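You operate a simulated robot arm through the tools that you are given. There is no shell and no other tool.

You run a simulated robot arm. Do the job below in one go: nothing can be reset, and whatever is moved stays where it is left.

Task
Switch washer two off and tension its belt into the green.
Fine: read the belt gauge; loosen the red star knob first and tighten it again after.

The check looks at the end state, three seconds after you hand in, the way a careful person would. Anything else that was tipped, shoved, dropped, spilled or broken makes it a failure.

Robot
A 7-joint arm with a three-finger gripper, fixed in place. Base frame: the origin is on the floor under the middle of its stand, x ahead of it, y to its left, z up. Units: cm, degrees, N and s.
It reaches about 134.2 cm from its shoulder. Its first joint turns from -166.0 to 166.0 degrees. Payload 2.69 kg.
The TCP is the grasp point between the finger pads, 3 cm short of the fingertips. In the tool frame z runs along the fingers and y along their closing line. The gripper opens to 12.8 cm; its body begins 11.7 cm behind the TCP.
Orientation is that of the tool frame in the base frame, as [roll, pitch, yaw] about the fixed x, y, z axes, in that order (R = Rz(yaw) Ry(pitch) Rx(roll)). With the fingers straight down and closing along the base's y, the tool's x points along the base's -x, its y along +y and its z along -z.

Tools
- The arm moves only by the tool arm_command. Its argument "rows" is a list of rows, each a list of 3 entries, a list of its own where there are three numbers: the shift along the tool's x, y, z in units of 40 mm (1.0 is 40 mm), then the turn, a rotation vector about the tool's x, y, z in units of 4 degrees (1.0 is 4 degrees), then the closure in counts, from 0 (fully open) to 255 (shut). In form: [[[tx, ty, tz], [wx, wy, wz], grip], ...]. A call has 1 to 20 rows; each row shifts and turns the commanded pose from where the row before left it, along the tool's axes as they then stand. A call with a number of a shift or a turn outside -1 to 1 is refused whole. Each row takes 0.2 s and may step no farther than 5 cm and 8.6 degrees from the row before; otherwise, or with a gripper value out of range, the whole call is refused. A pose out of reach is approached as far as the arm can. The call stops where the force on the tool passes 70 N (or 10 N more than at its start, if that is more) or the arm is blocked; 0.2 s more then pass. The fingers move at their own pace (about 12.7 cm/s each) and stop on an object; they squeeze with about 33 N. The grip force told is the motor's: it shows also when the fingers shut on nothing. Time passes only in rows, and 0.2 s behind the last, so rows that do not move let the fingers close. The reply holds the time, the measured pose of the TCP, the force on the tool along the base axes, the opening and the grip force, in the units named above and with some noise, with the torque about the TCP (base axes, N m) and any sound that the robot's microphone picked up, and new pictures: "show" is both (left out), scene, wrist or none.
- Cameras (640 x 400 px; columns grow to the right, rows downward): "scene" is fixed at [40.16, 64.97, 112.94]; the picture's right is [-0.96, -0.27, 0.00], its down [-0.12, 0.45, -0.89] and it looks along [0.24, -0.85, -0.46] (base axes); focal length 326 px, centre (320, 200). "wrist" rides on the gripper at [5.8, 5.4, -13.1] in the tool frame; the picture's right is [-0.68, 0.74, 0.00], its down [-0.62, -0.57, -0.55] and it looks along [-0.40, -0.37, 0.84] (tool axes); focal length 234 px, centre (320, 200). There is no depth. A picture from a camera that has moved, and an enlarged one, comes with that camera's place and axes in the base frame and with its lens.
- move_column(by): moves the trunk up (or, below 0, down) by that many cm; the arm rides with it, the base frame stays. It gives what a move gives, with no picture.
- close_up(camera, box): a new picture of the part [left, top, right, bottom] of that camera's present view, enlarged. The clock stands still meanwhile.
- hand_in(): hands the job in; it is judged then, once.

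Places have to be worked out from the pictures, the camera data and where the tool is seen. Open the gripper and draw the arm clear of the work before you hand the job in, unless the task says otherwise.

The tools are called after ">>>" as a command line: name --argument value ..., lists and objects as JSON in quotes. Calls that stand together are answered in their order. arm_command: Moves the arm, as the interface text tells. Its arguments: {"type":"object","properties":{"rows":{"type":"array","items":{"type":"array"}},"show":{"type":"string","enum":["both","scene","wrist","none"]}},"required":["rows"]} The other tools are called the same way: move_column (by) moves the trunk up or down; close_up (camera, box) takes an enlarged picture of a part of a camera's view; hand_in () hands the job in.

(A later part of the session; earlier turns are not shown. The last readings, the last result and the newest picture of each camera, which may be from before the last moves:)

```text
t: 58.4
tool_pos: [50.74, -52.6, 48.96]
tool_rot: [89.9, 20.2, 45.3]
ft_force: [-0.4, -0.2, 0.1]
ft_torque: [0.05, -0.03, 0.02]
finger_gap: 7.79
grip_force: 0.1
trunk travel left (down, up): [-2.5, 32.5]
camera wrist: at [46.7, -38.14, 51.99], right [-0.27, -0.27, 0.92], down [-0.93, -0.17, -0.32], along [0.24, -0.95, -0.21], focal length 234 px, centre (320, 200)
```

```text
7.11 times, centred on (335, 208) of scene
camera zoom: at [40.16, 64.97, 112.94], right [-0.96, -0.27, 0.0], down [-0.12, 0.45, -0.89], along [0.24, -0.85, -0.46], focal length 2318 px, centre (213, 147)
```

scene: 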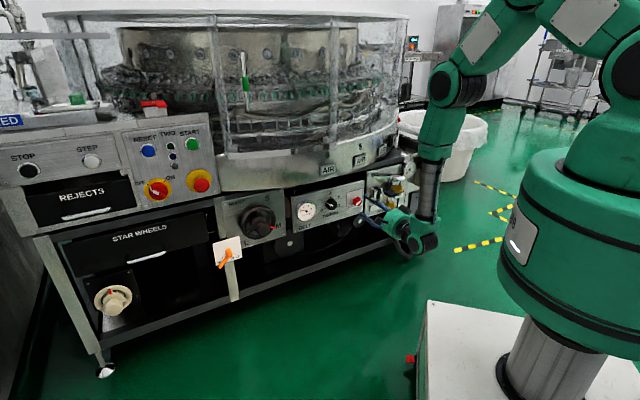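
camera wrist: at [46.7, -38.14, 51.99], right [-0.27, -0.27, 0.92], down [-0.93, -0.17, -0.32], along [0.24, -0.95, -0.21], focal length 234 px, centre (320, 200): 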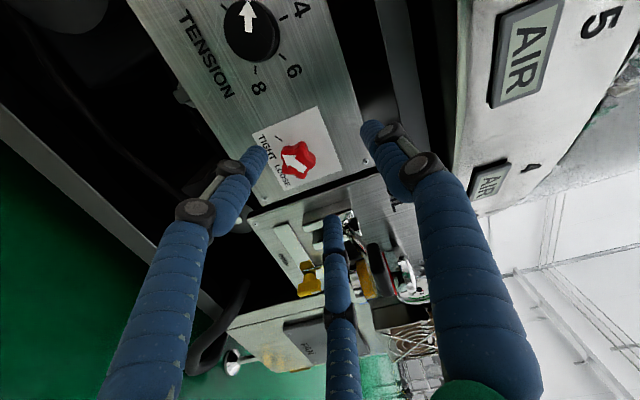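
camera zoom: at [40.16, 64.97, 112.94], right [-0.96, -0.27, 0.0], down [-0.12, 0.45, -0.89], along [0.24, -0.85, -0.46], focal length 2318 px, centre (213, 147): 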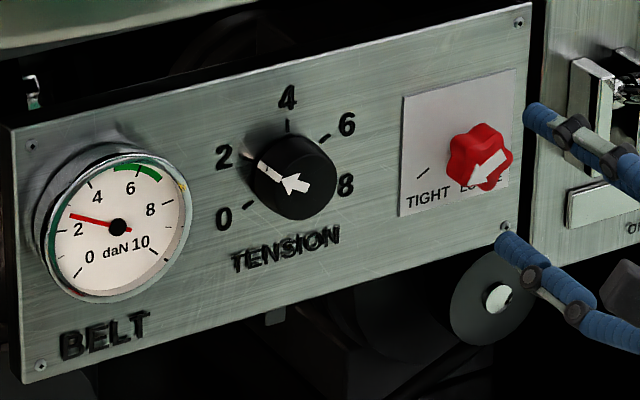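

The arrow points at TIGHT, about 30° below horizontal-left, and LOOSE lies to the lower right, so loosening is counter-clockwise by roughly 110–120°. The star axis is at s≈-2.8, z≈45.45 with its head at p≈85. I align on it with a narrower opening and come closer.

>>> arm_command --rows '[[[-0.02, -0.475, 0], [0, 0, 0], 130], [[-0.02, -0.475, 0], [0, 0, 0], 140], [[0, 0, 0.6], [0, 0, 0], 140], [[0, 0, 0.6], [0, 0, 0], 140], [[0, 0, 0], [0, 0, 0], 140]]' --show "both"

>>> close_up --camera "wrist" --box '[230, 90, 410, 220]'

>>> close_up --camera "scene" --box '[320, 165, 430, 245]'

```text
t: 59.6
tool_pos: [53.46, -56.99, 45.53]
tool_rot: [90.0, 20.0, 45.4]
ft_force: [0.2, -0.1, -0.4]
ft_torque: [0.0, 0.0, -0.03]
finger_gap: 5.78
grip_force: 0.1
trunk travel left (down, up): [-2.5, 32.5]
camera wrist: at [49.13, -42.58, 48.55], right [-0.27, -0.27, 0.92], down [-0.93, -0.17, -0.32], along [0.24, -0.95, -0.21], focal length 234 px, centre (320, 200)
```

scene: 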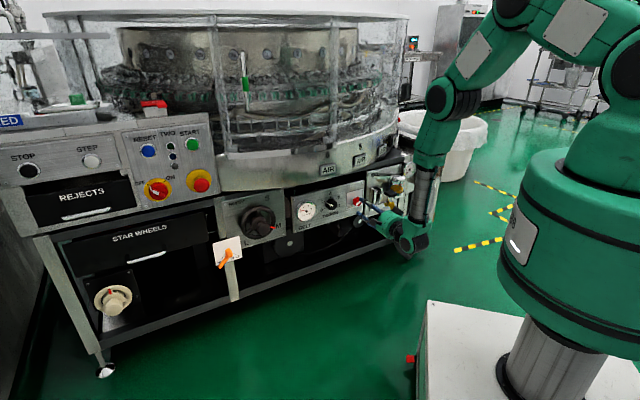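
wrist: 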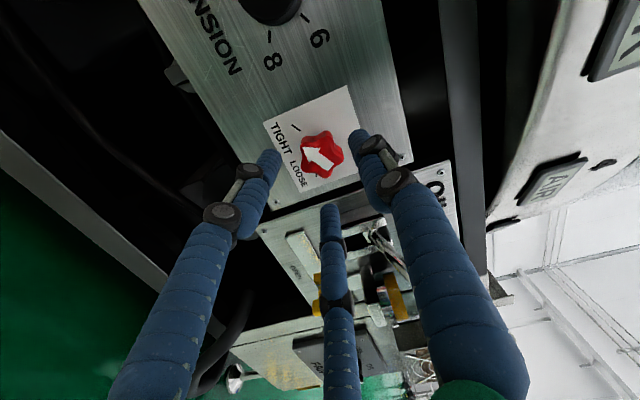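

```text
3.08 times, centred on (320, 155) of wrist
camera zoom: at [49.13, -42.58, 48.55], right [-0.27, -0.27, 0.92], down [-0.93, -0.17, -0.32], along [0.24, -0.95, -0.21], focal length 720 px, centre (320, 338)
```

zoom: 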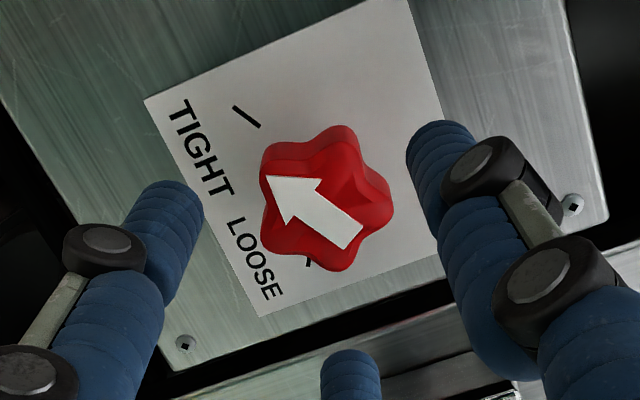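

```text
5.00 times, centred on (375, 205) of scene
camera zoom: at [40.16, 64.97, 112.94], right [-0.96, -0.27, 0.0], down [-0.12, 0.45, -0.89], along [0.24, -0.85, -0.46], focal length 1630 px, centre (45, 175)
```

zoom: 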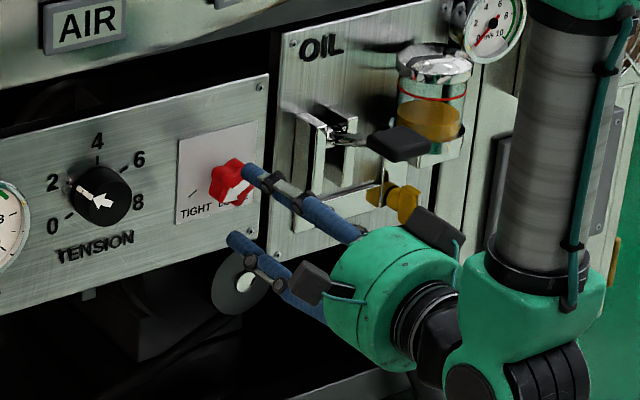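

Close now: TCP at s=-2.5, p=78.1, z=45.5, and the star's centre measures s≈-3.0, z≈45.6. I nudge right 0.5 cm, advance 5.8 cm so the fingertips straddle the star, and check.

>>> arm_command --rows '[[[-0.11, -0.02, 0.4], [0, 0, 0], 140], [[0, 0, 0.5], [0, 0, 0], 140], [[0, 0, 0.35], [0, 0, 0], 140], [[0, 0, 0.2], [0, 0, 0], 140], [[0, 0, 0], [0, 0, 0], 140]]' --show "both"

>>> close_up --camera "wrist" --box '[230, 100, 410, 230]'

```text
t: 60.8
tool_pos: [57.09, -61.32, 45.67]
tool_rot: [90.0, 20.1, 45.4]
ft_force: [0.0, 0.1, 0.5]
ft_torque: [0.0, -0.01, 0.01]
finger_gap: 5.78
grip_force: 0.0
trunk travel left (down, up): [-2.5, 32.5]
camera wrist: at [52.94, -46.88, 48.61], right [-0.27, -0.27, 0.92], down [-0.93, -0.17, -0.32], along [0.24, -0.95, -0.21], focal length 234 px, centre (320, 200)
```

scene: 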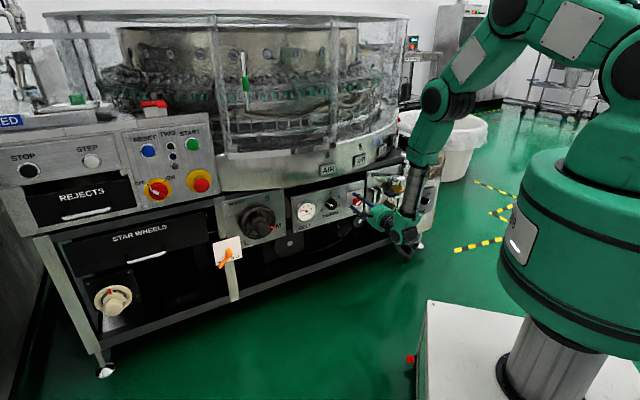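
wrist: 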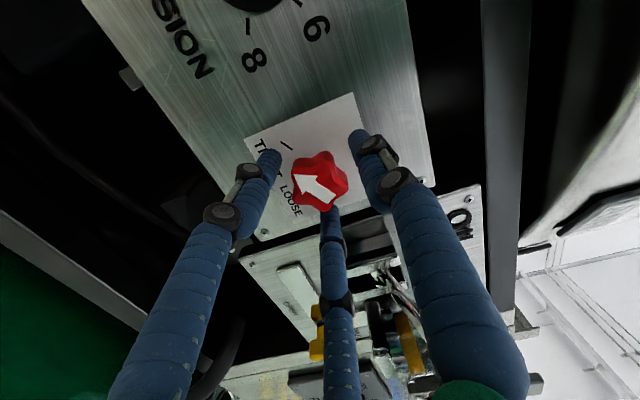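

```text
3.08 times, centred on (320, 165) of wrist
camera zoom: at [52.94, -46.88, 48.61], right [-0.27, -0.27, 0.92], down [-0.93, -0.17, -0.32], along [0.24, -0.95, -0.21], focal length 720 px, centre (320, 308)
```

zoom: 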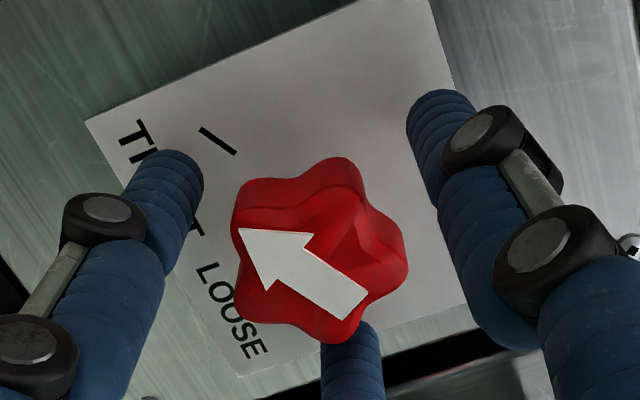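

The star sits centred between the three fingers with no contact force. I advance 0.3 cm more and close on it.

>>> arm_command --rows '[[[0, 0, 0.08], [0, 0, 0], 140], [[0, 0, 0], [0, 0, 0], 160], [[0, 0, 0], [0, 0, 0], 180], [[0, 0, 0], [0, 0, 0], 210], [[0, 0, 0], [0, 0, 0], 255], [[0, 0, 0], [0, 0, 0], 255]]' --show "wrist"

>>> close_up --camera "wrist" --box '[230, 100, 410, 230]'

```text
t: 62.2
tool_pos: [57.3, -61.49, 45.64]
tool_rot: [90.1, 20.2, 45.4]
ft_force: [5.9, -7.5, -12.7]
ft_torque: [0.28, 0.28, -0.07]
finger_gap: 3.69
grip_force: 45.0
trunk travel left (down, up): [-2.5, 32.5]
camera wrist: at [53.15, -47.09, 48.53], right [-0.27, -0.27, 0.92], down [-0.93, -0.16, -0.32], along [0.24, -0.95, -0.21], focal length 234 px, centre (320, 200)
```

wrist: 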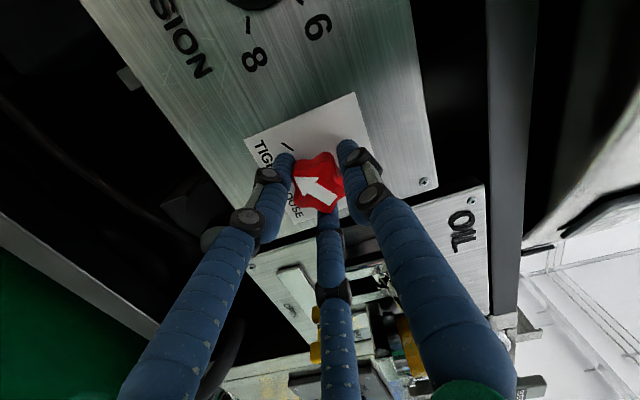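

```text
3.08 times, centred on (320, 165) of wrist
camera zoom: at [53.15, -47.09, 48.53], right [-0.27, -0.27, 0.92], down [-0.93, -0.16, -0.32], along [0.24, -0.95, -0.21], focal length 720 px, centre (320, 308)
```

zoom: 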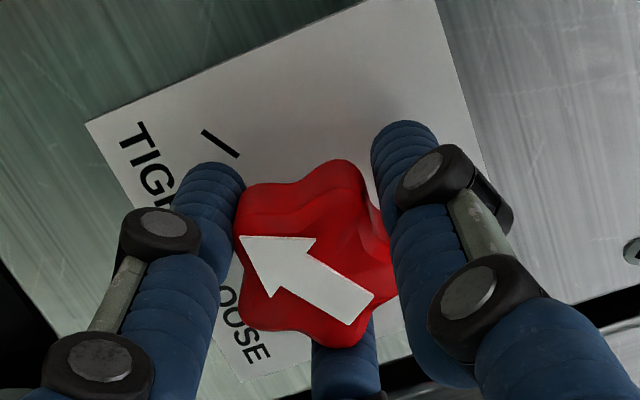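

Gripped at 3.69 cm. I now turn counter-clockwise to loosen, first 40°, checking that the knob follows.

>>> arm_command --rows '[[[0, 0, 0], [0, 0, -1], 255], [[0, 0, 0], [0, 0, -1], 255], [[0, 0, 0], [0, 0, -1], 255], [[0, 0, 0], [0, 0, -1], 255], [[0, 0, 0], [0, 0, -1], 255], [[0, 0, 0], [0, 0, -1], 255], [[0, 0, 0], [0, 0, -1], 255], [[0, 0, 0], [0, 0, -1], 255], [[0, 0, 0], [0, 0, -1], 255], [[0, 0, 0], [0, 0, -1], 255]]' --show "wrist"

>>> close_up --camera "wrist" --box '[230, 100, 410, 230]'

```text
t: 64.4
tool_pos: [57.32, -61.57, 45.54]
tool_rot: [90.1, 60.2, 45.5]
ft_force: [7.3, 4.1, -13.9]
ft_torque: [0.39, 0.36, 0.06]
finger_gap: 3.68
grip_force: 44.9
trunk travel left (down, up): [-2.5, 32.5]
camera wrist: at [53.31, -46.91, 43.09], right [0.21, 0.22, 0.95], down [-0.95, -0.18, 0.25], along [0.23, -0.96, 0.17], focal length 234 px, centre (320, 200)
```

wrist: 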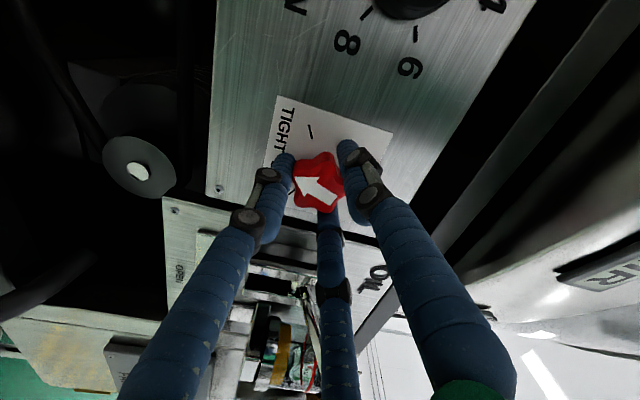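

```text
3.08 times, centred on (320, 165) of wrist
camera zoom: at [53.31, -46.91, 43.09], right [0.21, 0.22, 0.95], down [-0.95, -0.18, 0.25], along [0.23, -0.96, 0.17], focal length 720 px, centre (320, 308)
```

zoom: 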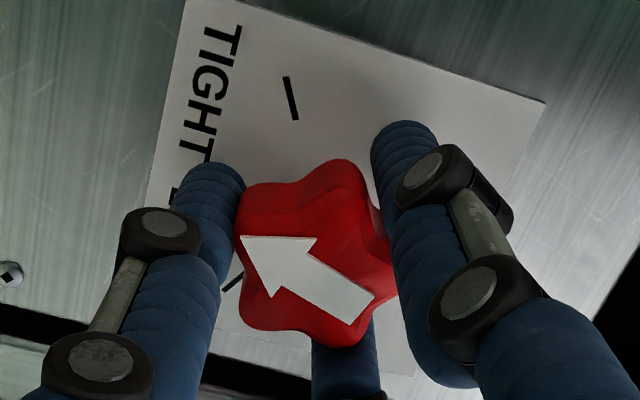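

The star follows the gripper and the LOOSE tick is in view ahead of the arrow. I continue 72° more.

>>> arm_command --rows '[[[0, 0, 0], [0, 0, -1], 255], [[0, 0, 0], [0, 0, -1], 255], [[0, 0, 0], [0, 0, -1], 255], [[0, 0, 0], [0, 0, -1], 255], [[0, 0, 0], [0, 0, -1], 255], [[0, 0, 0], [0, 0, -1], 255], [[0, 0, 0], [0, 0, -1], 255], [[0, 0, 0], [0, 0, -1], 255], [[0, 0, 0], [0, 0, -1], 255], [[0, 0, 0], [0, 0, -1], 255], [[0, 0, 0], [0, 0, -1], 255], [[0, 0, 0], [0, 0, -1], 255], [[0, 0, 0], [0, 0, -1], 255], [[0, 0, 0], [0, 0, -1], 255], [[0, 0, 0], [0, 0, -1], 255], [[0, 0, 0], [0, 0, -1], 255], [[0, 0, 0], [0, 0, -1], 255], [[0, 0, 0], [0, 0, -1], 255]]' --show "both"

>>> close_up --camera "wrist" --box '[230, 100, 410, 230]'

```text
t: 68.2
tool_pos: [57.28, -61.57, 45.53]
tool_rot: [-90.1, 47.8, -134.6]
ft_force: [8.3, 16.0, -19.7]
ft_torque: [0.36, 0.33, 0.3]
finger_gap: 3.67
grip_force: 45.0
trunk travel left (down, up): [-2.5, 32.5]
camera wrist: at [48.06, -52.24, 37.54], right [0.7, 0.71, 0.01], down [-0.39, 0.38, 0.84], along [0.59, -0.59, 0.55], focal length 234 px, centre (320, 200)
```

scene: 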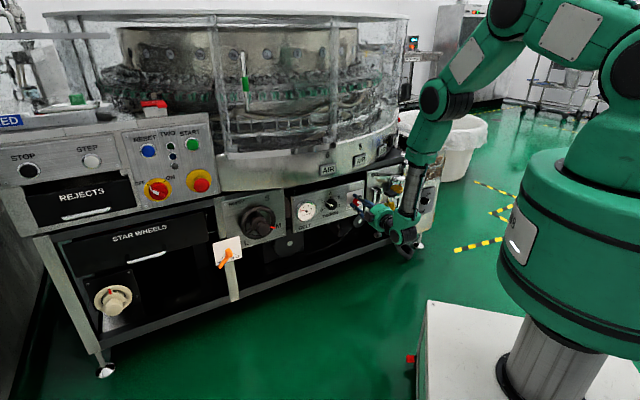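
wrist: 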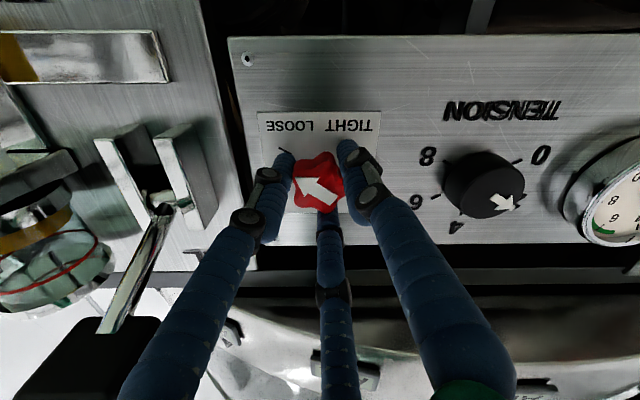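

```text
3.08 times, centred on (320, 165) of wrist
camera zoom: at [48.06, -52.24, 37.54], right [0.7, 0.71, 0.01], down [-0.39, 0.38, 0.84], along [0.59, -0.59, 0.55], focal length 720 px, centre (320, 308)
```

zoom: 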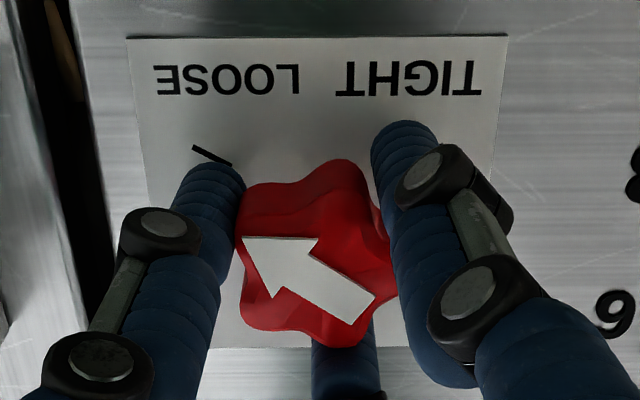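

At 112° the arrow is still about 8° short of the LOOSE tick. I add two more 4° steps.

>>> arm_command --rows '[[[0, 0, 0], [0, 0, -1], 255], [[0, 0, 0], [0, 0, -1], 255], [[0, 0, 0], [0, 0, 0], 255]]' --show "wrist"

>>> close_up --camera "wrist" --box '[230, 100, 410, 230]'

```text
t: 69.0
tool_pos: [57.45, -61.57, 45.48]
tool_rot: [-90.1, 39.8, -134.6]
ft_force: [8.6, 18.1, -19.6]
ft_torque: [0.73, -0.13, 0.4]
finger_gap: 3.68
grip_force: 44.8
trunk travel left (down, up): [-2.5, 32.5]
camera wrist: at [47.29, -53.04, 37.62], right [0.7, 0.71, -0.13], down [-0.31, 0.46, 0.83], along [0.65, -0.54, 0.54], focal length 234 px, centre (320, 200)
```

wrist: 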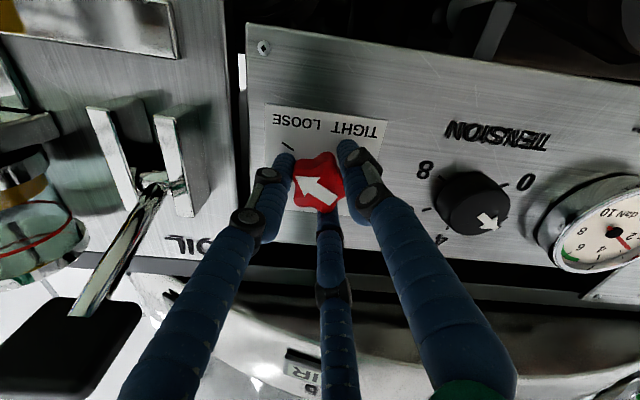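

```text
3.08 times, centred on (320, 165) of wrist
camera zoom: at [47.29, -53.04, 37.62], right [0.7, 0.71, -0.13], down [-0.31, 0.46, 0.83], along [0.65, -0.54, 0.54], focal length 720 px, centre (320, 308)
```

zoom: 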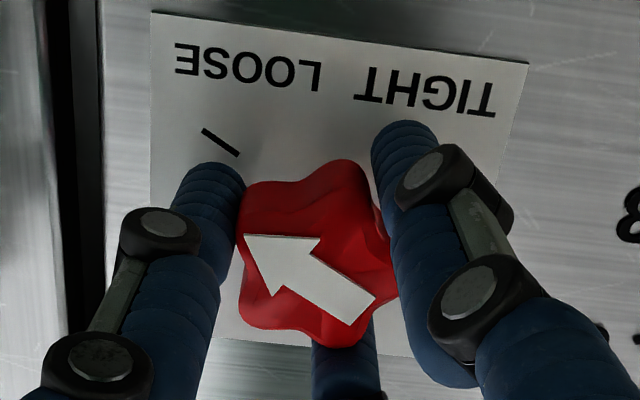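

The arrow slope now matches the LOOSE tick and the axial torque rose to about 0.6 Nm, so the star is fully loose. I open and back straight off.

>>> arm_command --rows '[[[0, 0, 0], [0, 0, 0], 140], [[0, 0, 0], [0, 0, 0], 140], [[0, 0, -0.5], [0, 0, 0], 140], [[0, 0, -0.7], [0, 0, 0], 140], [[0, 0, -0.7], [0, 0, 0], 140], [[0, 0, 0], [0, 0, 0], 140]]' --show "both"

>>> close_up --camera "wrist" --box '[250, 60, 430, 190]'

>>> close_up --camera "scene" --box '[285, 175, 385, 240]'

```text
t: 70.4
tool_pos: [51.81, -56.21, 45.62]
tool_rot: [-89.8, 39.8, -134.4]
ft_force: [0.3, 0.3, -0.2]
ft_torque: [-0.01, -0.01, 0.01]
finger_gap: 5.76
grip_force: 0.1
trunk travel left (down, up): [-2.5, 32.5]
camera wrist: at [41.81, -47.76, 37.73], right [0.7, 0.71, -0.13], down [-0.31, 0.46, 0.83], along [0.65, -0.53, 0.54], focal length 234 px, centre (320, 200)
```

scene: 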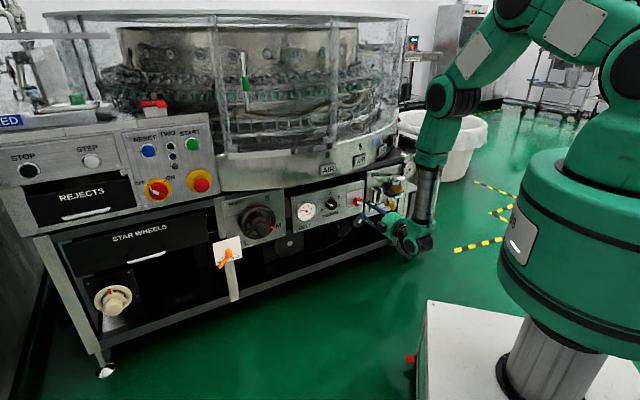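
wrist: 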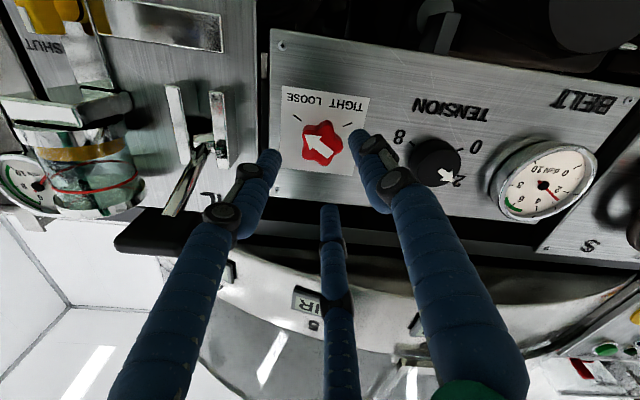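

```text
3.08 times, centred on (340, 125) of wrist
camera zoom: at [41.81, -47.76, 37.73], right [0.7, 0.71, -0.13], down [-0.31, 0.46, 0.83], along [0.65, -0.53, 0.54], focal length 720 px, centre (258, 431)
```

zoom: 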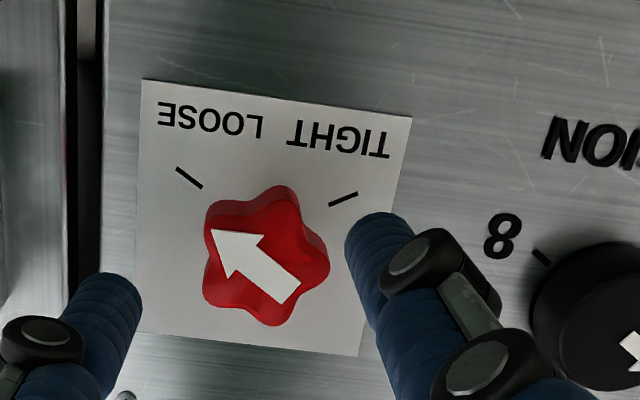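

```text
6.15 times, centred on (335, 208) of scene
camera zoom: at [40.16, 64.97, 112.94], right [-0.96, -0.27, 0.0], down [-0.12, 0.45, -0.89], along [0.24, -0.85, -0.46], focal length 2006 px, centre (228, 154)
```

zoom: 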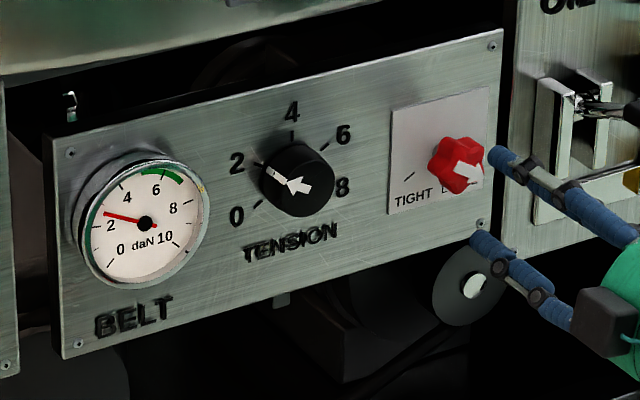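

The star is at LOOSE. Next is the tension knob, near s≈9.8, z≈46.3. I open the fingers to 7.8 cm and shift 12.9 cm left at this standoff.

>>> arm_command --rows '[[[-0.6475, 0.4825, 0], [0, 0, 0], 120], [[-0.6475, 0.4825, 0], [0, 0, 0], 100], [[-0.6475, 0.4825, 0], [0, 0, 0], 100], [[-0.6475, 0.4825, 0], [0, 0, 0], 100], [[0, 0, 0], [0, 0, 0], 100]]' --show "both"

>>> close_up --camera "wrist" --box '[240, 60, 420, 190]'

>>> close_up --camera "scene" --box '[290, 190, 326, 226]'

```text
t: 71.6
tool_pos: [60.98, -47.08, 46.28]
tool_rot: [-90.0, 39.9, -134.5]
ft_force: [-0.9, -0.3, 0.6]
ft_torque: [-0.04, 0.02, 0.02]
finger_gap: 7.8
grip_force: 0.2
trunk travel left (down, up): [-2.5, 32.5]
camera wrist: at [50.89, -38.49, 38.34], right [0.7, 0.71, -0.13], down [-0.31, 0.46, 0.83], along [0.65, -0.54, 0.54], focal length 234 px, centre (320, 200)
```

scene: 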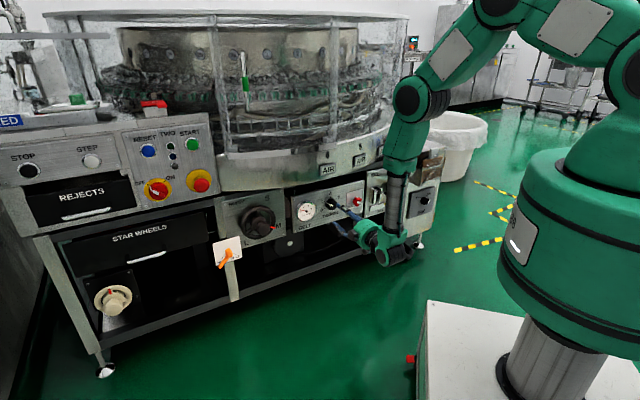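
wrist: 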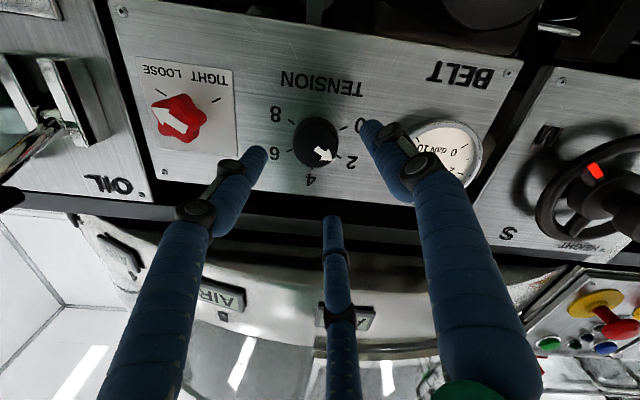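

```text
3.08 times, centred on (330, 125) of wrist
camera zoom: at [50.89, -38.49, 38.34], right [0.7, 0.71, -0.13], down [-0.31, 0.46, 0.83], along [0.65, -0.54, 0.54], focal length 720 px, centre (289, 431)
```

zoom: 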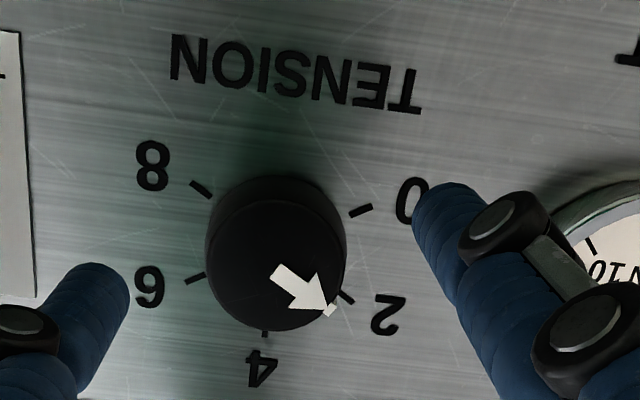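

```text
11.11 times, centred on (308, 208) of scene
camera zoom: at [40.16, 64.97, 112.94], right [-0.96, -0.27, 0.0], down [-0.12, 0.45, -0.89], along [0.24, -0.85, -0.46], focal length 3622 px, centre (453, 111)
```

zoom: 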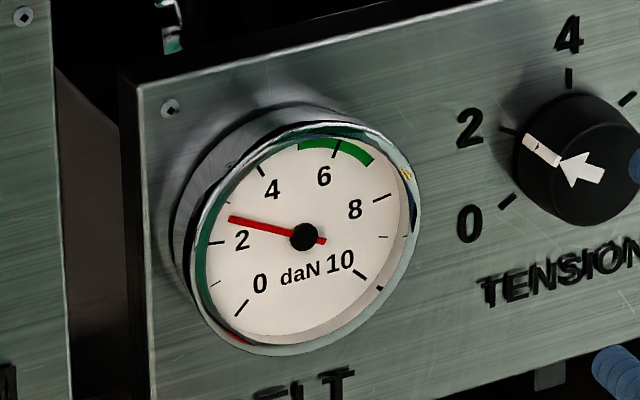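

The gauge reads about 2.6 and its green band spans about 5.0–7.0. The tension knob sits near 2, with 30° per unit, so CW about 3–3.5 units to start. The knob axis is at s≈9.57, z≈46.6, and its face protrudes only to p≈86.5. I align and advance with the opening reduced.

>>> arm_command --rows '[[[0, -0.1, 0.5], [0, 0, 0], 115], [[0, 0, 0.6], [0, 0, 0], 120], [[0, 0, 0.5], [0, 0, 0], 120], [[0, 0, 0.3], [0, 0, 0], 120], [[0, 0, 0], [0, 0, 0], 120]]' --show "both"

>>> close_up --camera "wrist" --box '[230, 100, 410, 230]'

>>> close_up --camera "scene" --box '[285, 175, 385, 240]'

```text
t: 72.8
tool_pos: [66.22, -52.52, 46.63]
tool_rot: [-89.9, 39.8, -134.5]
ft_force: [0.2, 0.4, 0.1]
ft_torque: [0.0, 0.03, 0.0]
finger_gap: 6.79
grip_force: 0.0
trunk travel left (down, up): [-2.5, 32.5]
camera wrist: at [56.17, -44.02, 38.73], right [0.7, 0.71, -0.13], down [-0.31, 0.46, 0.83], along [0.65, -0.53, 0.54], focal length 234 px, centre (320, 200)
```

scene: 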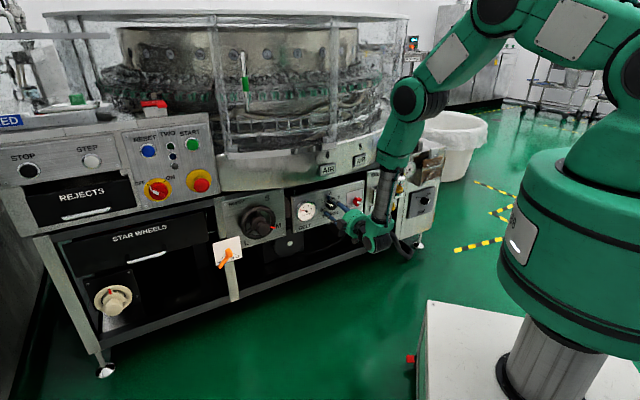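
wrist: 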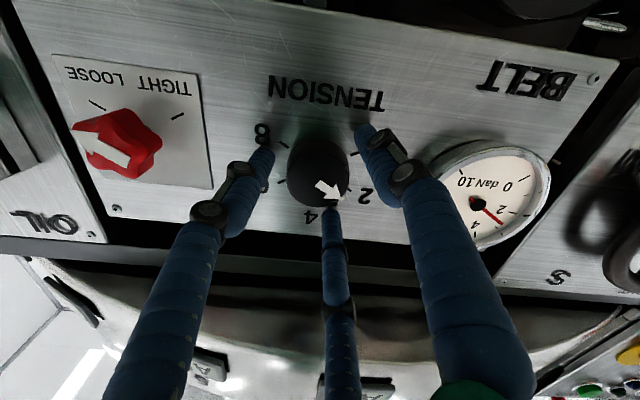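

```text
3.08 times, centred on (320, 165) of wrist
camera zoom: at [56.17, -44.02, 38.73], right [0.7, 0.71, -0.13], down [-0.31, 0.46, 0.83], along [0.65, -0.53, 0.54], focal length 720 px, centre (320, 308)
```

zoom: 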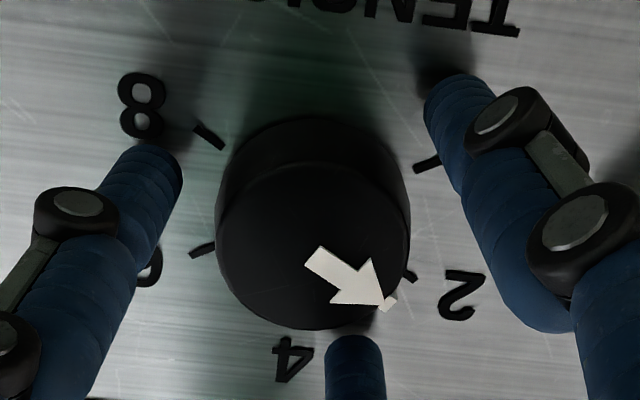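

```text
6.15 times, centred on (335, 208) of scene
camera zoom: at [40.16, 64.97, 112.94], right [-0.96, -0.27, 0.0], down [-0.12, 0.45, -0.89], along [0.24, -0.85, -0.46], focal length 2006 px, centre (228, 154)
```

zoom: 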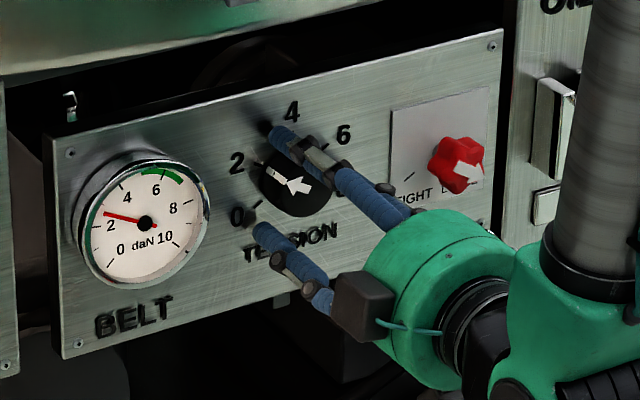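

No contact yet at p=83.96, and the knob is nearly centred. I adjust 0.3 cm, advance 0.5 cm and close on the knob.

>>> arm_command --rows '[[[-0.01, -0.07, 0.12], [0, 0, 0], 120], [[0, 0, 0], [0, 0, 0], 120], [[0, 0, 0], [0, 0, 0], 140], [[0, 0, 0], [0, 0, 0], 160], [[0, 0, 0], [0, 0, 0], 200], [[0, 0, 0], [0, 0, 0], 255], [[0, 0, 0], [0, 0, 0], 255]]' --show "wrist"

>>> close_up --camera "wrist" --box '[230, 100, 410, 230]'

```text
t: 74.4
tool_pos: [66.43, -52.92, 46.86]
tool_rot: [-90.0, 39.9, -134.7]
ft_force: [1.2, -3.7, -6.6]
ft_torque: [0.13, 0.14, 0.04]
finger_gap: 4.74
grip_force: 44.7
trunk travel left (down, up): [-2.5, 32.5]
camera wrist: at [56.37, -44.45, 38.9], right [0.7, 0.71, -0.13], down [-0.31, 0.46, 0.83], along [0.65, -0.54, 0.54], focal length 234 px, centre (320, 200)
```

wrist: 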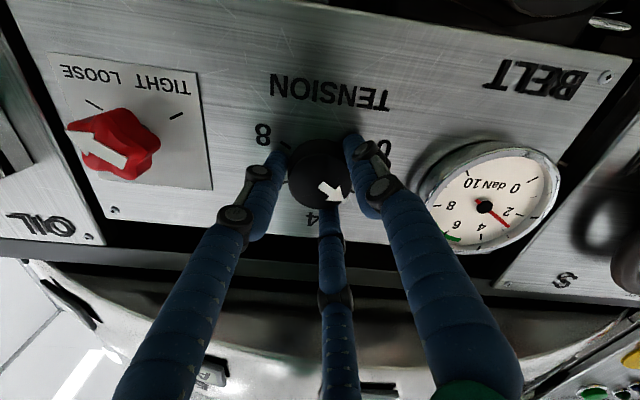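

```text
3.08 times, centred on (320, 165) of wrist
camera zoom: at [56.37, -44.45, 38.9], right [0.7, 0.71, -0.13], down [-0.31, 0.46, 0.83], along [0.65, -0.54, 0.54], focal length 720 px, centre (320, 308)
```

zoom: 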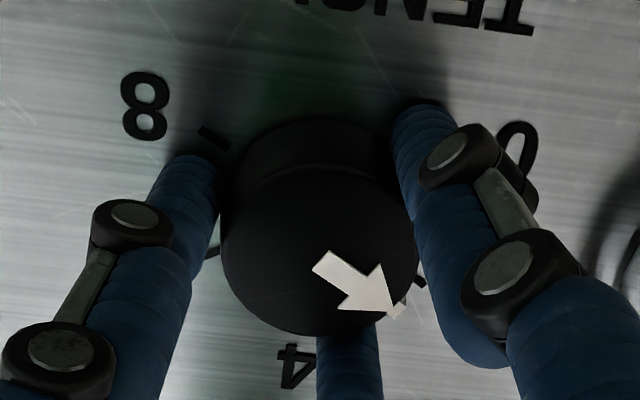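

Gripped at 4.74 cm with little side load. I turn clockwise 40° first, then read the gauge.

>>> arm_command --rows '[[[0, 0, 0], [0, 0, 1], 255], [[0, 0, 0], [0, 0, 1], 255], [[0, 0, 0], [0, 0, 1], 255], [[0, 0, 0], [0, 0, 1], 255], [[0, 0, 0], [0, 0, 1], 255], [[0, 0, 0], [0, 0, 1], 255], [[0, 0, 0], [0, 0, 1], 255], [[0, 0, 0], [0, 0, 1], 255], [[0, 0, 0], [0, 0, 1], 255], [[0, 0, 0], [0, 0, 1], 255]]' --show "wrist"

>>> close_up --camera "scene" --box '[290, 190, 340, 226]'

>>> close_up --camera "wrist" --box '[230, 100, 410, 230]'

```text
t: 76.6
tool_pos: [66.4, -52.88, 46.77]
tool_rot: [-90.4, 79.9, -135.1]
ft_force: [-7.4, -3.5, -16.1]
ft_torque: [0.31, 0.35, -0.28]
finger_gap: 4.7
grip_force: 44.8
trunk travel left (down, up): [-2.5, 32.5]
camera wrist: at [60.05, -40.7, 40.04], right [0.59, 0.6, 0.54], down [-0.71, 0.06, 0.71], along [0.39, -0.8, 0.46], focal length 234 px, centre (320, 200)
```

wrist: 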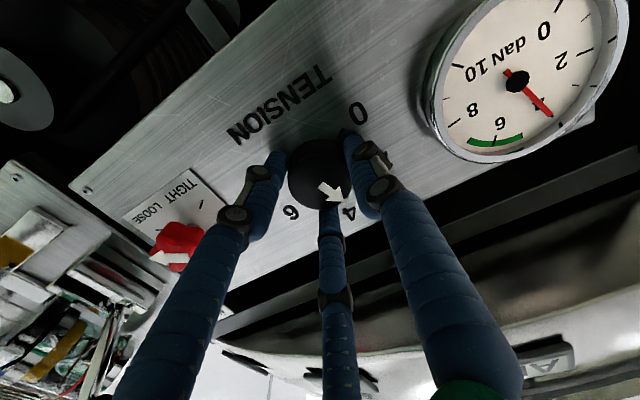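

```text
11.11 times, centred on (315, 208) of scene
camera zoom: at [40.16, 64.97, 112.94], right [-0.96, -0.27, 0.0], down [-0.12, 0.45, -0.89], along [0.24, -0.85, -0.46], focal length 3622 px, centre (376, 111)
```

zoom: 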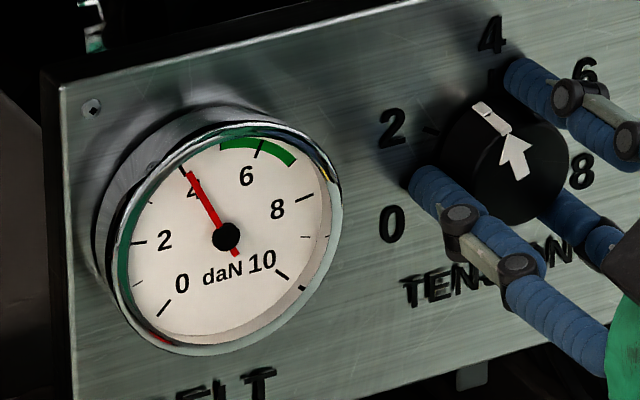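

```text
3.08 times, centred on (320, 165) of wrist
camera zoom: at [60.05, -40.7, 40.04], right [0.59, 0.6, 0.54], down [-0.71, 0.06, 0.71], along [0.39, -0.8, 0.46], focal length 720 px, centre (320, 308)
```

zoom: 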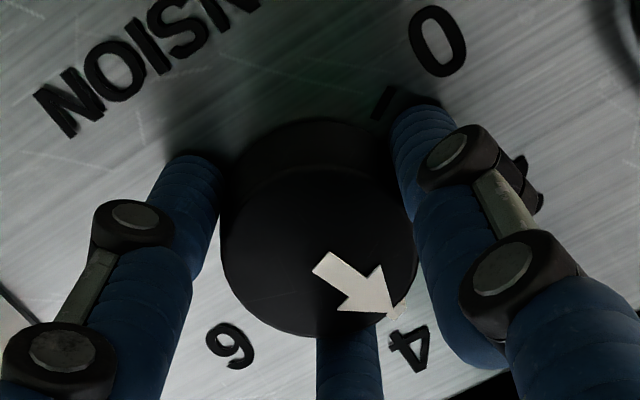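

The gauge moved from 2.6 to about 4.1 for 40°, so aiming for about 6.0 (mid-green) needs roughly 48° more. I continue clockwise by 48°.

>>> arm_command --rows '[[[0, 0, 0], [0, 0, 1], 255], [[0, 0, 0], [0, 0, 1], 255], [[0, 0, 0], [0, 0, 1], 255], [[0, 0, 0], [0, 0, 1], 255], [[0, 0, 0], [0, 0, 1], 255], [[0, 0, 0], [0, 0, 1], 255], [[0, 0, 0], [0, 0, 1], 255], [[0, 0, 0], [0, 0, 1], 255], [[0, 0, 0], [0, 0, 1], 255], [[0, 0, 0], [0, 0, 1], 255], [[0, 0, 0], [0, 0, 1], 255], [[0, 0, 0], [0, 0, 1], 255], [[0, 0, 0], [0, 0, 0], 255]]' --show "both"

>>> close_up --camera "scene" --box '[290, 190, 340, 226]'

>>> close_up --camera "wrist" --box '[230, 100, 410, 230]'

```text
t: 79.4
tool_pos: [66.4, -53.0, 46.72]
tool_rot: [90.2, 52.0, 45.6]
ft_force: [-13.7, 1.6, -30.2]
ft_torque: [0.67, 0.72, -0.23]
finger_gap: 4.65
grip_force: 44.9
trunk travel left (down, up): [-2.5, 32.5]
camera wrist: at [62.59, -38.15, 45.36], right [0.12, 0.12, 0.99], down [-0.97, -0.2, 0.14], along [0.22, -0.97, 0.09], focal length 234 px, centre (320, 200)
```

scene: 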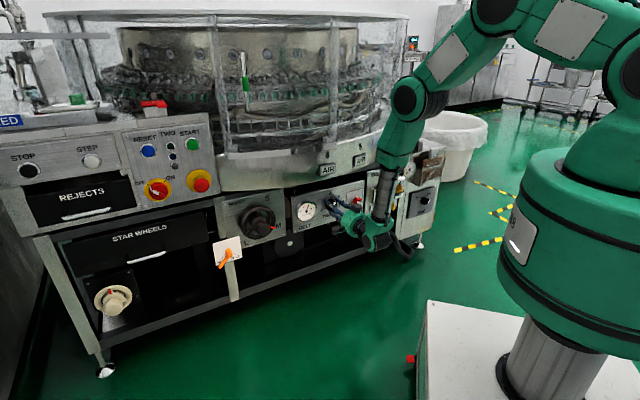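
wrist: 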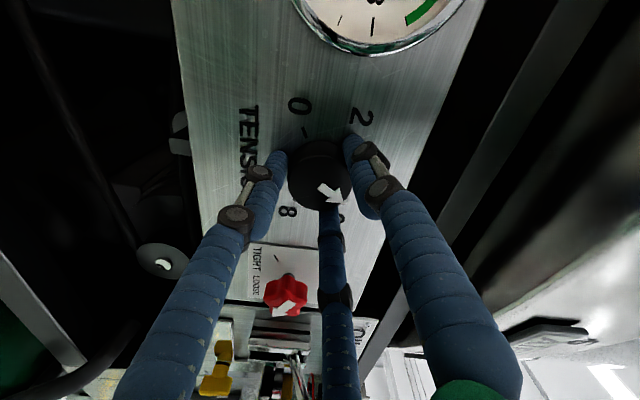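

```text
11.11 times, centred on (315, 208) of scene
camera zoom: at [40.16, 64.97, 112.94], right [-0.96, -0.27, 0.0], down [-0.12, 0.45, -0.89], along [0.24, -0.85, -0.46], focal length 3622 px, centre (376, 111)
```

zoom: 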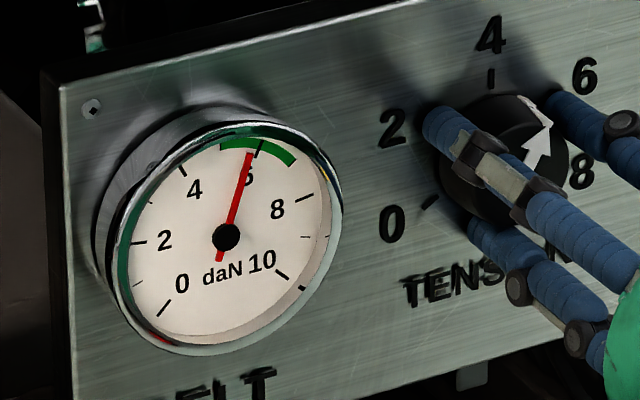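

```text
3.08 times, centred on (320, 165) of wrist
camera zoom: at [62.59, -38.15, 45.36], right [0.12, 0.12, 0.99], down [-0.97, -0.2, 0.14], along [0.22, -0.97, 0.09], focal length 720 px, centre (320, 308)
```

zoom: 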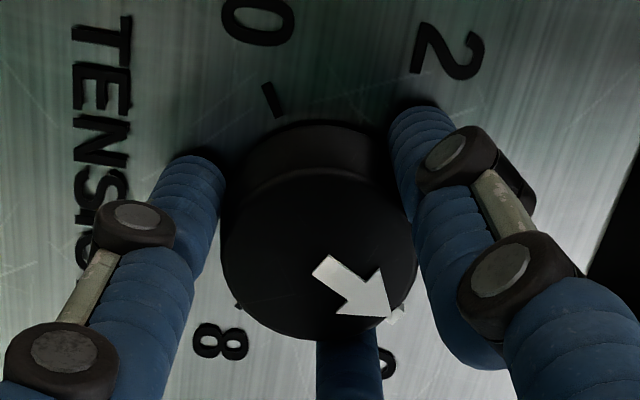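

The gauge reads about 5.8, inside the green. I add one more 4° step to centre it, then release and check that it holds.

>>> arm_command --rows '[[[0, 0, 0], [0, 0, 1], 255], [[0, 0, 0], [0, 0, 0], 255], [[0, 0, 0], [0, 0, 0], 120], [[0, 0, 0], [0, 0, 0], 120], [[0, 0, -0.5], [0, 0, 0], 120], [[0, 0, -0.7], [0, 0, 0], 120], [[0, 0, -0.7], [0, 0, 0], 120], [[0, 0, 0], [0, 0, 0], 120]]' --show "both"

>>> close_up --camera "scene" --box '[290, 190, 340, 226]'

>>> close_up --camera "scene" --box '[285, 175, 385, 240]'

```text
t: 81.2
tool_pos: [60.97, -47.66, 46.93]
tool_rot: [89.8, 48.1, 45.4]
ft_force: [-0.1, -0.5, 0.4]
ft_torque: [0.0, -0.06, -0.05]
finger_gap: 6.76
grip_force: 0.1
trunk travel left (down, up): [-2.5, 32.5]
camera wrist: at [57.27, -32.77, 46.12], right [0.07, 0.07, 1.0], down [-0.97, -0.21, 0.08], along [0.21, -0.98, 0.05], focal length 234 px, centre (320, 200)
```

scene: 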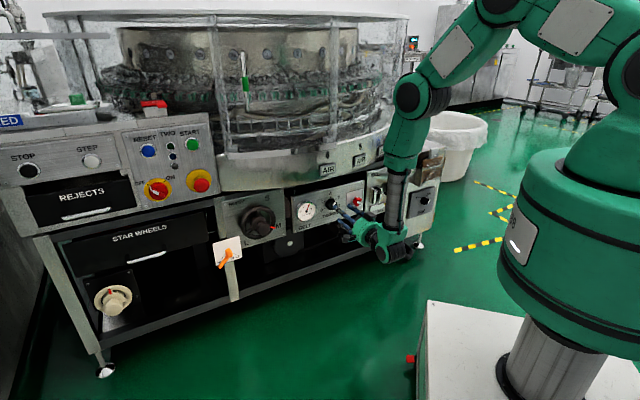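
wrist: 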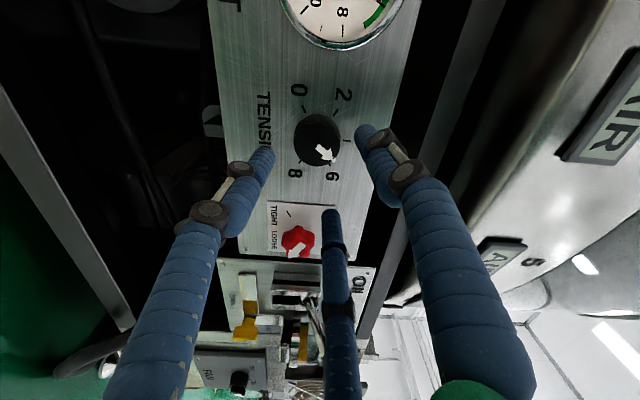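

```text
11.11 times, centred on (315, 208) of scene
camera zoom: at [40.16, 64.97, 112.94], right [-0.96, -0.27, 0.0], down [-0.12, 0.45, -0.89], along [0.24, -0.85, -0.46], focal length 3622 px, centre (376, 111)
```

zoom: 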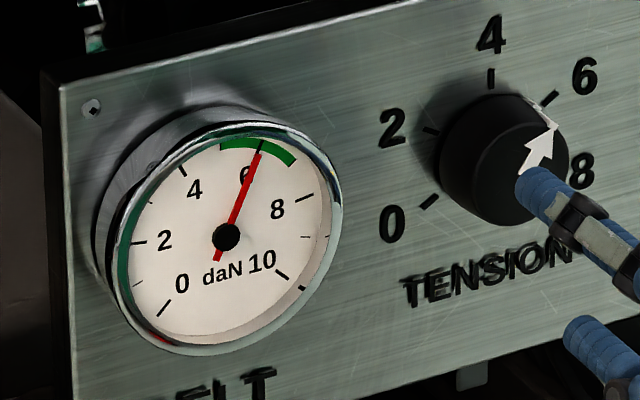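

```text
6.15 times, centred on (335, 208) of scene
camera zoom: at [40.16, 64.97, 112.94], right [-0.96, -0.27, 0.0], down [-0.12, 0.45, -0.89], along [0.24, -0.85, -0.46], focal length 2006 px, centre (228, 154)
```

zoom: 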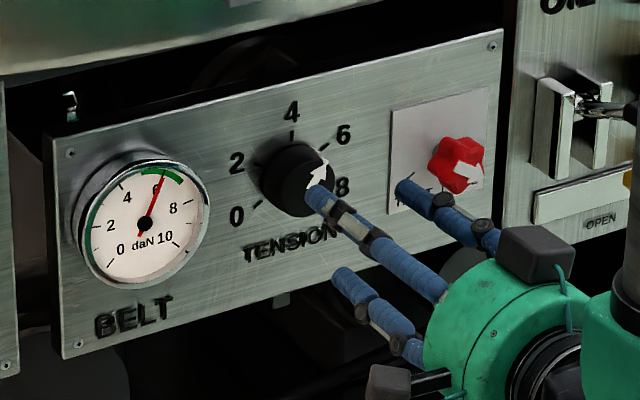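

After release the gauge holds at 6.0, mid-green. Now I go back to the star knob to tighten it. First I roll the gripper back by about 92° at this standoff, so that it has room to turn clockwise.

>>> arm_command --rows '[[[0, 0, 0], [0, 0, -1], 120], [[0, 0, 0], [0, 0, -1], 120], [[0, 0, 0], [0, 0, -1], 120], [[0, 0, 0], [0, 0, -1], 120], [[0, 0, 0], [0, 0, -1], 120], [[0, 0, 0], [0, 0, -1], 120], [[0, 0, 0], [0, 0, -1], 120], [[0, 0, 0], [0, 0, -1], 120], [[0, 0, 0], [0, 0, -1], 120], [[0, 0, 0], [0, 0, -1], 120], [[0, 0, 0], [0, 0, -1], 120], [[0, 0, 0], [0, 0, -1], 120], [[0, 0, 0], [0, 0, -1], 120], [[0, 0, 0], [0, 0, -1], 120], [[0, 0, 0], [0, 0, -1], 120], [[0, 0, 0], [0, 0, -1], 120], [[0, 0, 0], [0, 0, -1], 120], [[0, 0, 0], [0, 0, -1], 120], [[0, 0, 0], [0, 0, -1], 120], [[0, 0, 0], [0, 0, -1], 120]]' --show "none"

```text
t: 85.4
tool_pos: [61.09, -47.69, 46.91]
tool_rot: [-90.0, 51.8, -134.4]
ft_force: [-0.6, 0.8, 0.1]
ft_torque: [-0.04, -0.02, 0.0]
finger_gap: 6.79
grip_force: 0.2
trunk travel left (down, up): [-2.5, 32.5]
```

Roll is nearly restored. I finish 12° more of roll, then shift 12.45 cm right and 1.4 cm down to face the star knob again.

>>> arm_command --rows '[[[0, 0, 0], [0, 0, -1], 130], [[0, 0, 0], [0, 0, -1], 140], [[0, 0, 0], [0, 0, -1], 140], [[0.652, -0.4325, 0], [0, 0, 0], 140], [[0.652, -0.4325, 0], [0, 0, 0], 140], [[0.652, -0.4325, 0], [0, 0, 0], 140], [[0.652, -0.4325, 0], [0, 0, 0], 140], [[0, 0, 0], [0, 0, 0], 140]]' --show "both"

>>> close_up --camera "wrist" --box '[230, 70, 410, 200]'

>>> close_up --camera "scene" --box '[285, 175, 385, 240]'

```text
t: 87.2
tool_pos: [52.2, -56.36, 45.5]
tool_rot: [-89.9, 39.8, -134.6]
ft_force: [0.2, -1.1, 0.3]
ft_torque: [0.0, 0.02, -0.04]
finger_gap: 5.78
grip_force: 0.1
trunk travel left (down, up): [-2.5, 32.5]
camera wrist: at [42.2, -47.92, 37.6], right [0.7, 0.71, -0.13], down [-0.31, 0.46, 0.83], along [0.65, -0.53, 0.54], focal length 234 px, centre (320, 200)
```

scene: 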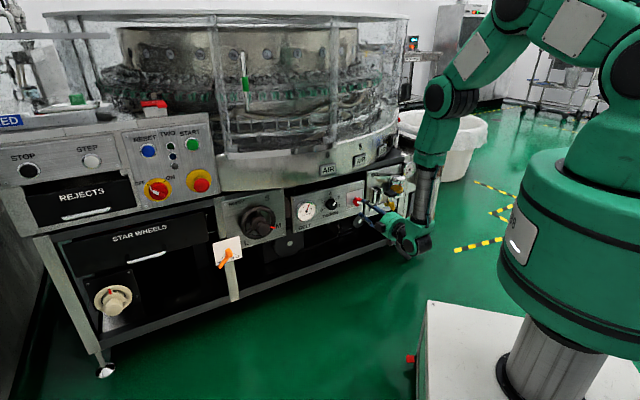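
wrist: 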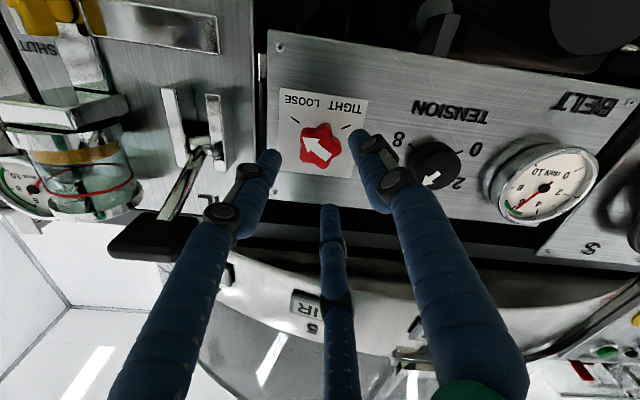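

```text
3.08 times, centred on (320, 135) of wrist
camera zoom: at [42.2, -47.92, 37.6], right [0.7, 0.71, -0.13], down [-0.31, 0.46, 0.83], along [0.65, -0.53, 0.54], focal length 720 px, centre (320, 400)
```

zoom: 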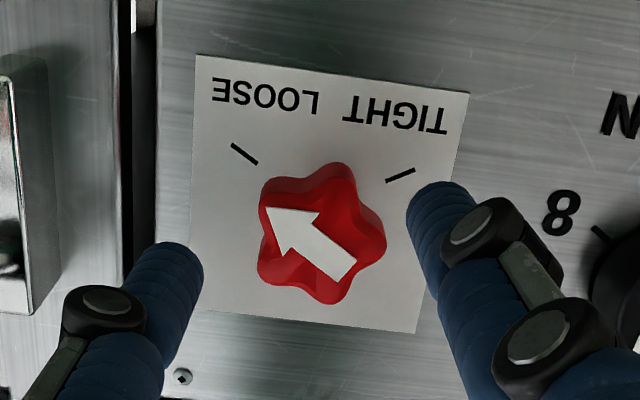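

```text
6.15 times, centred on (335, 208) of scene
camera zoom: at [40.16, 64.97, 112.94], right [-0.96, -0.27, 0.0], down [-0.12, 0.45, -0.89], along [0.24, -0.85, -0.46], focal length 2006 px, centre (228, 154)
```

zoom: 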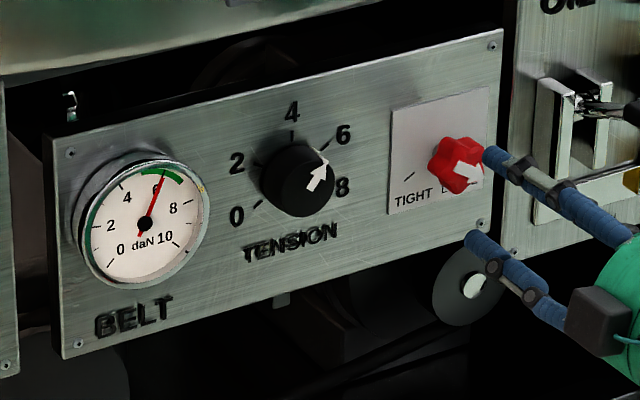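

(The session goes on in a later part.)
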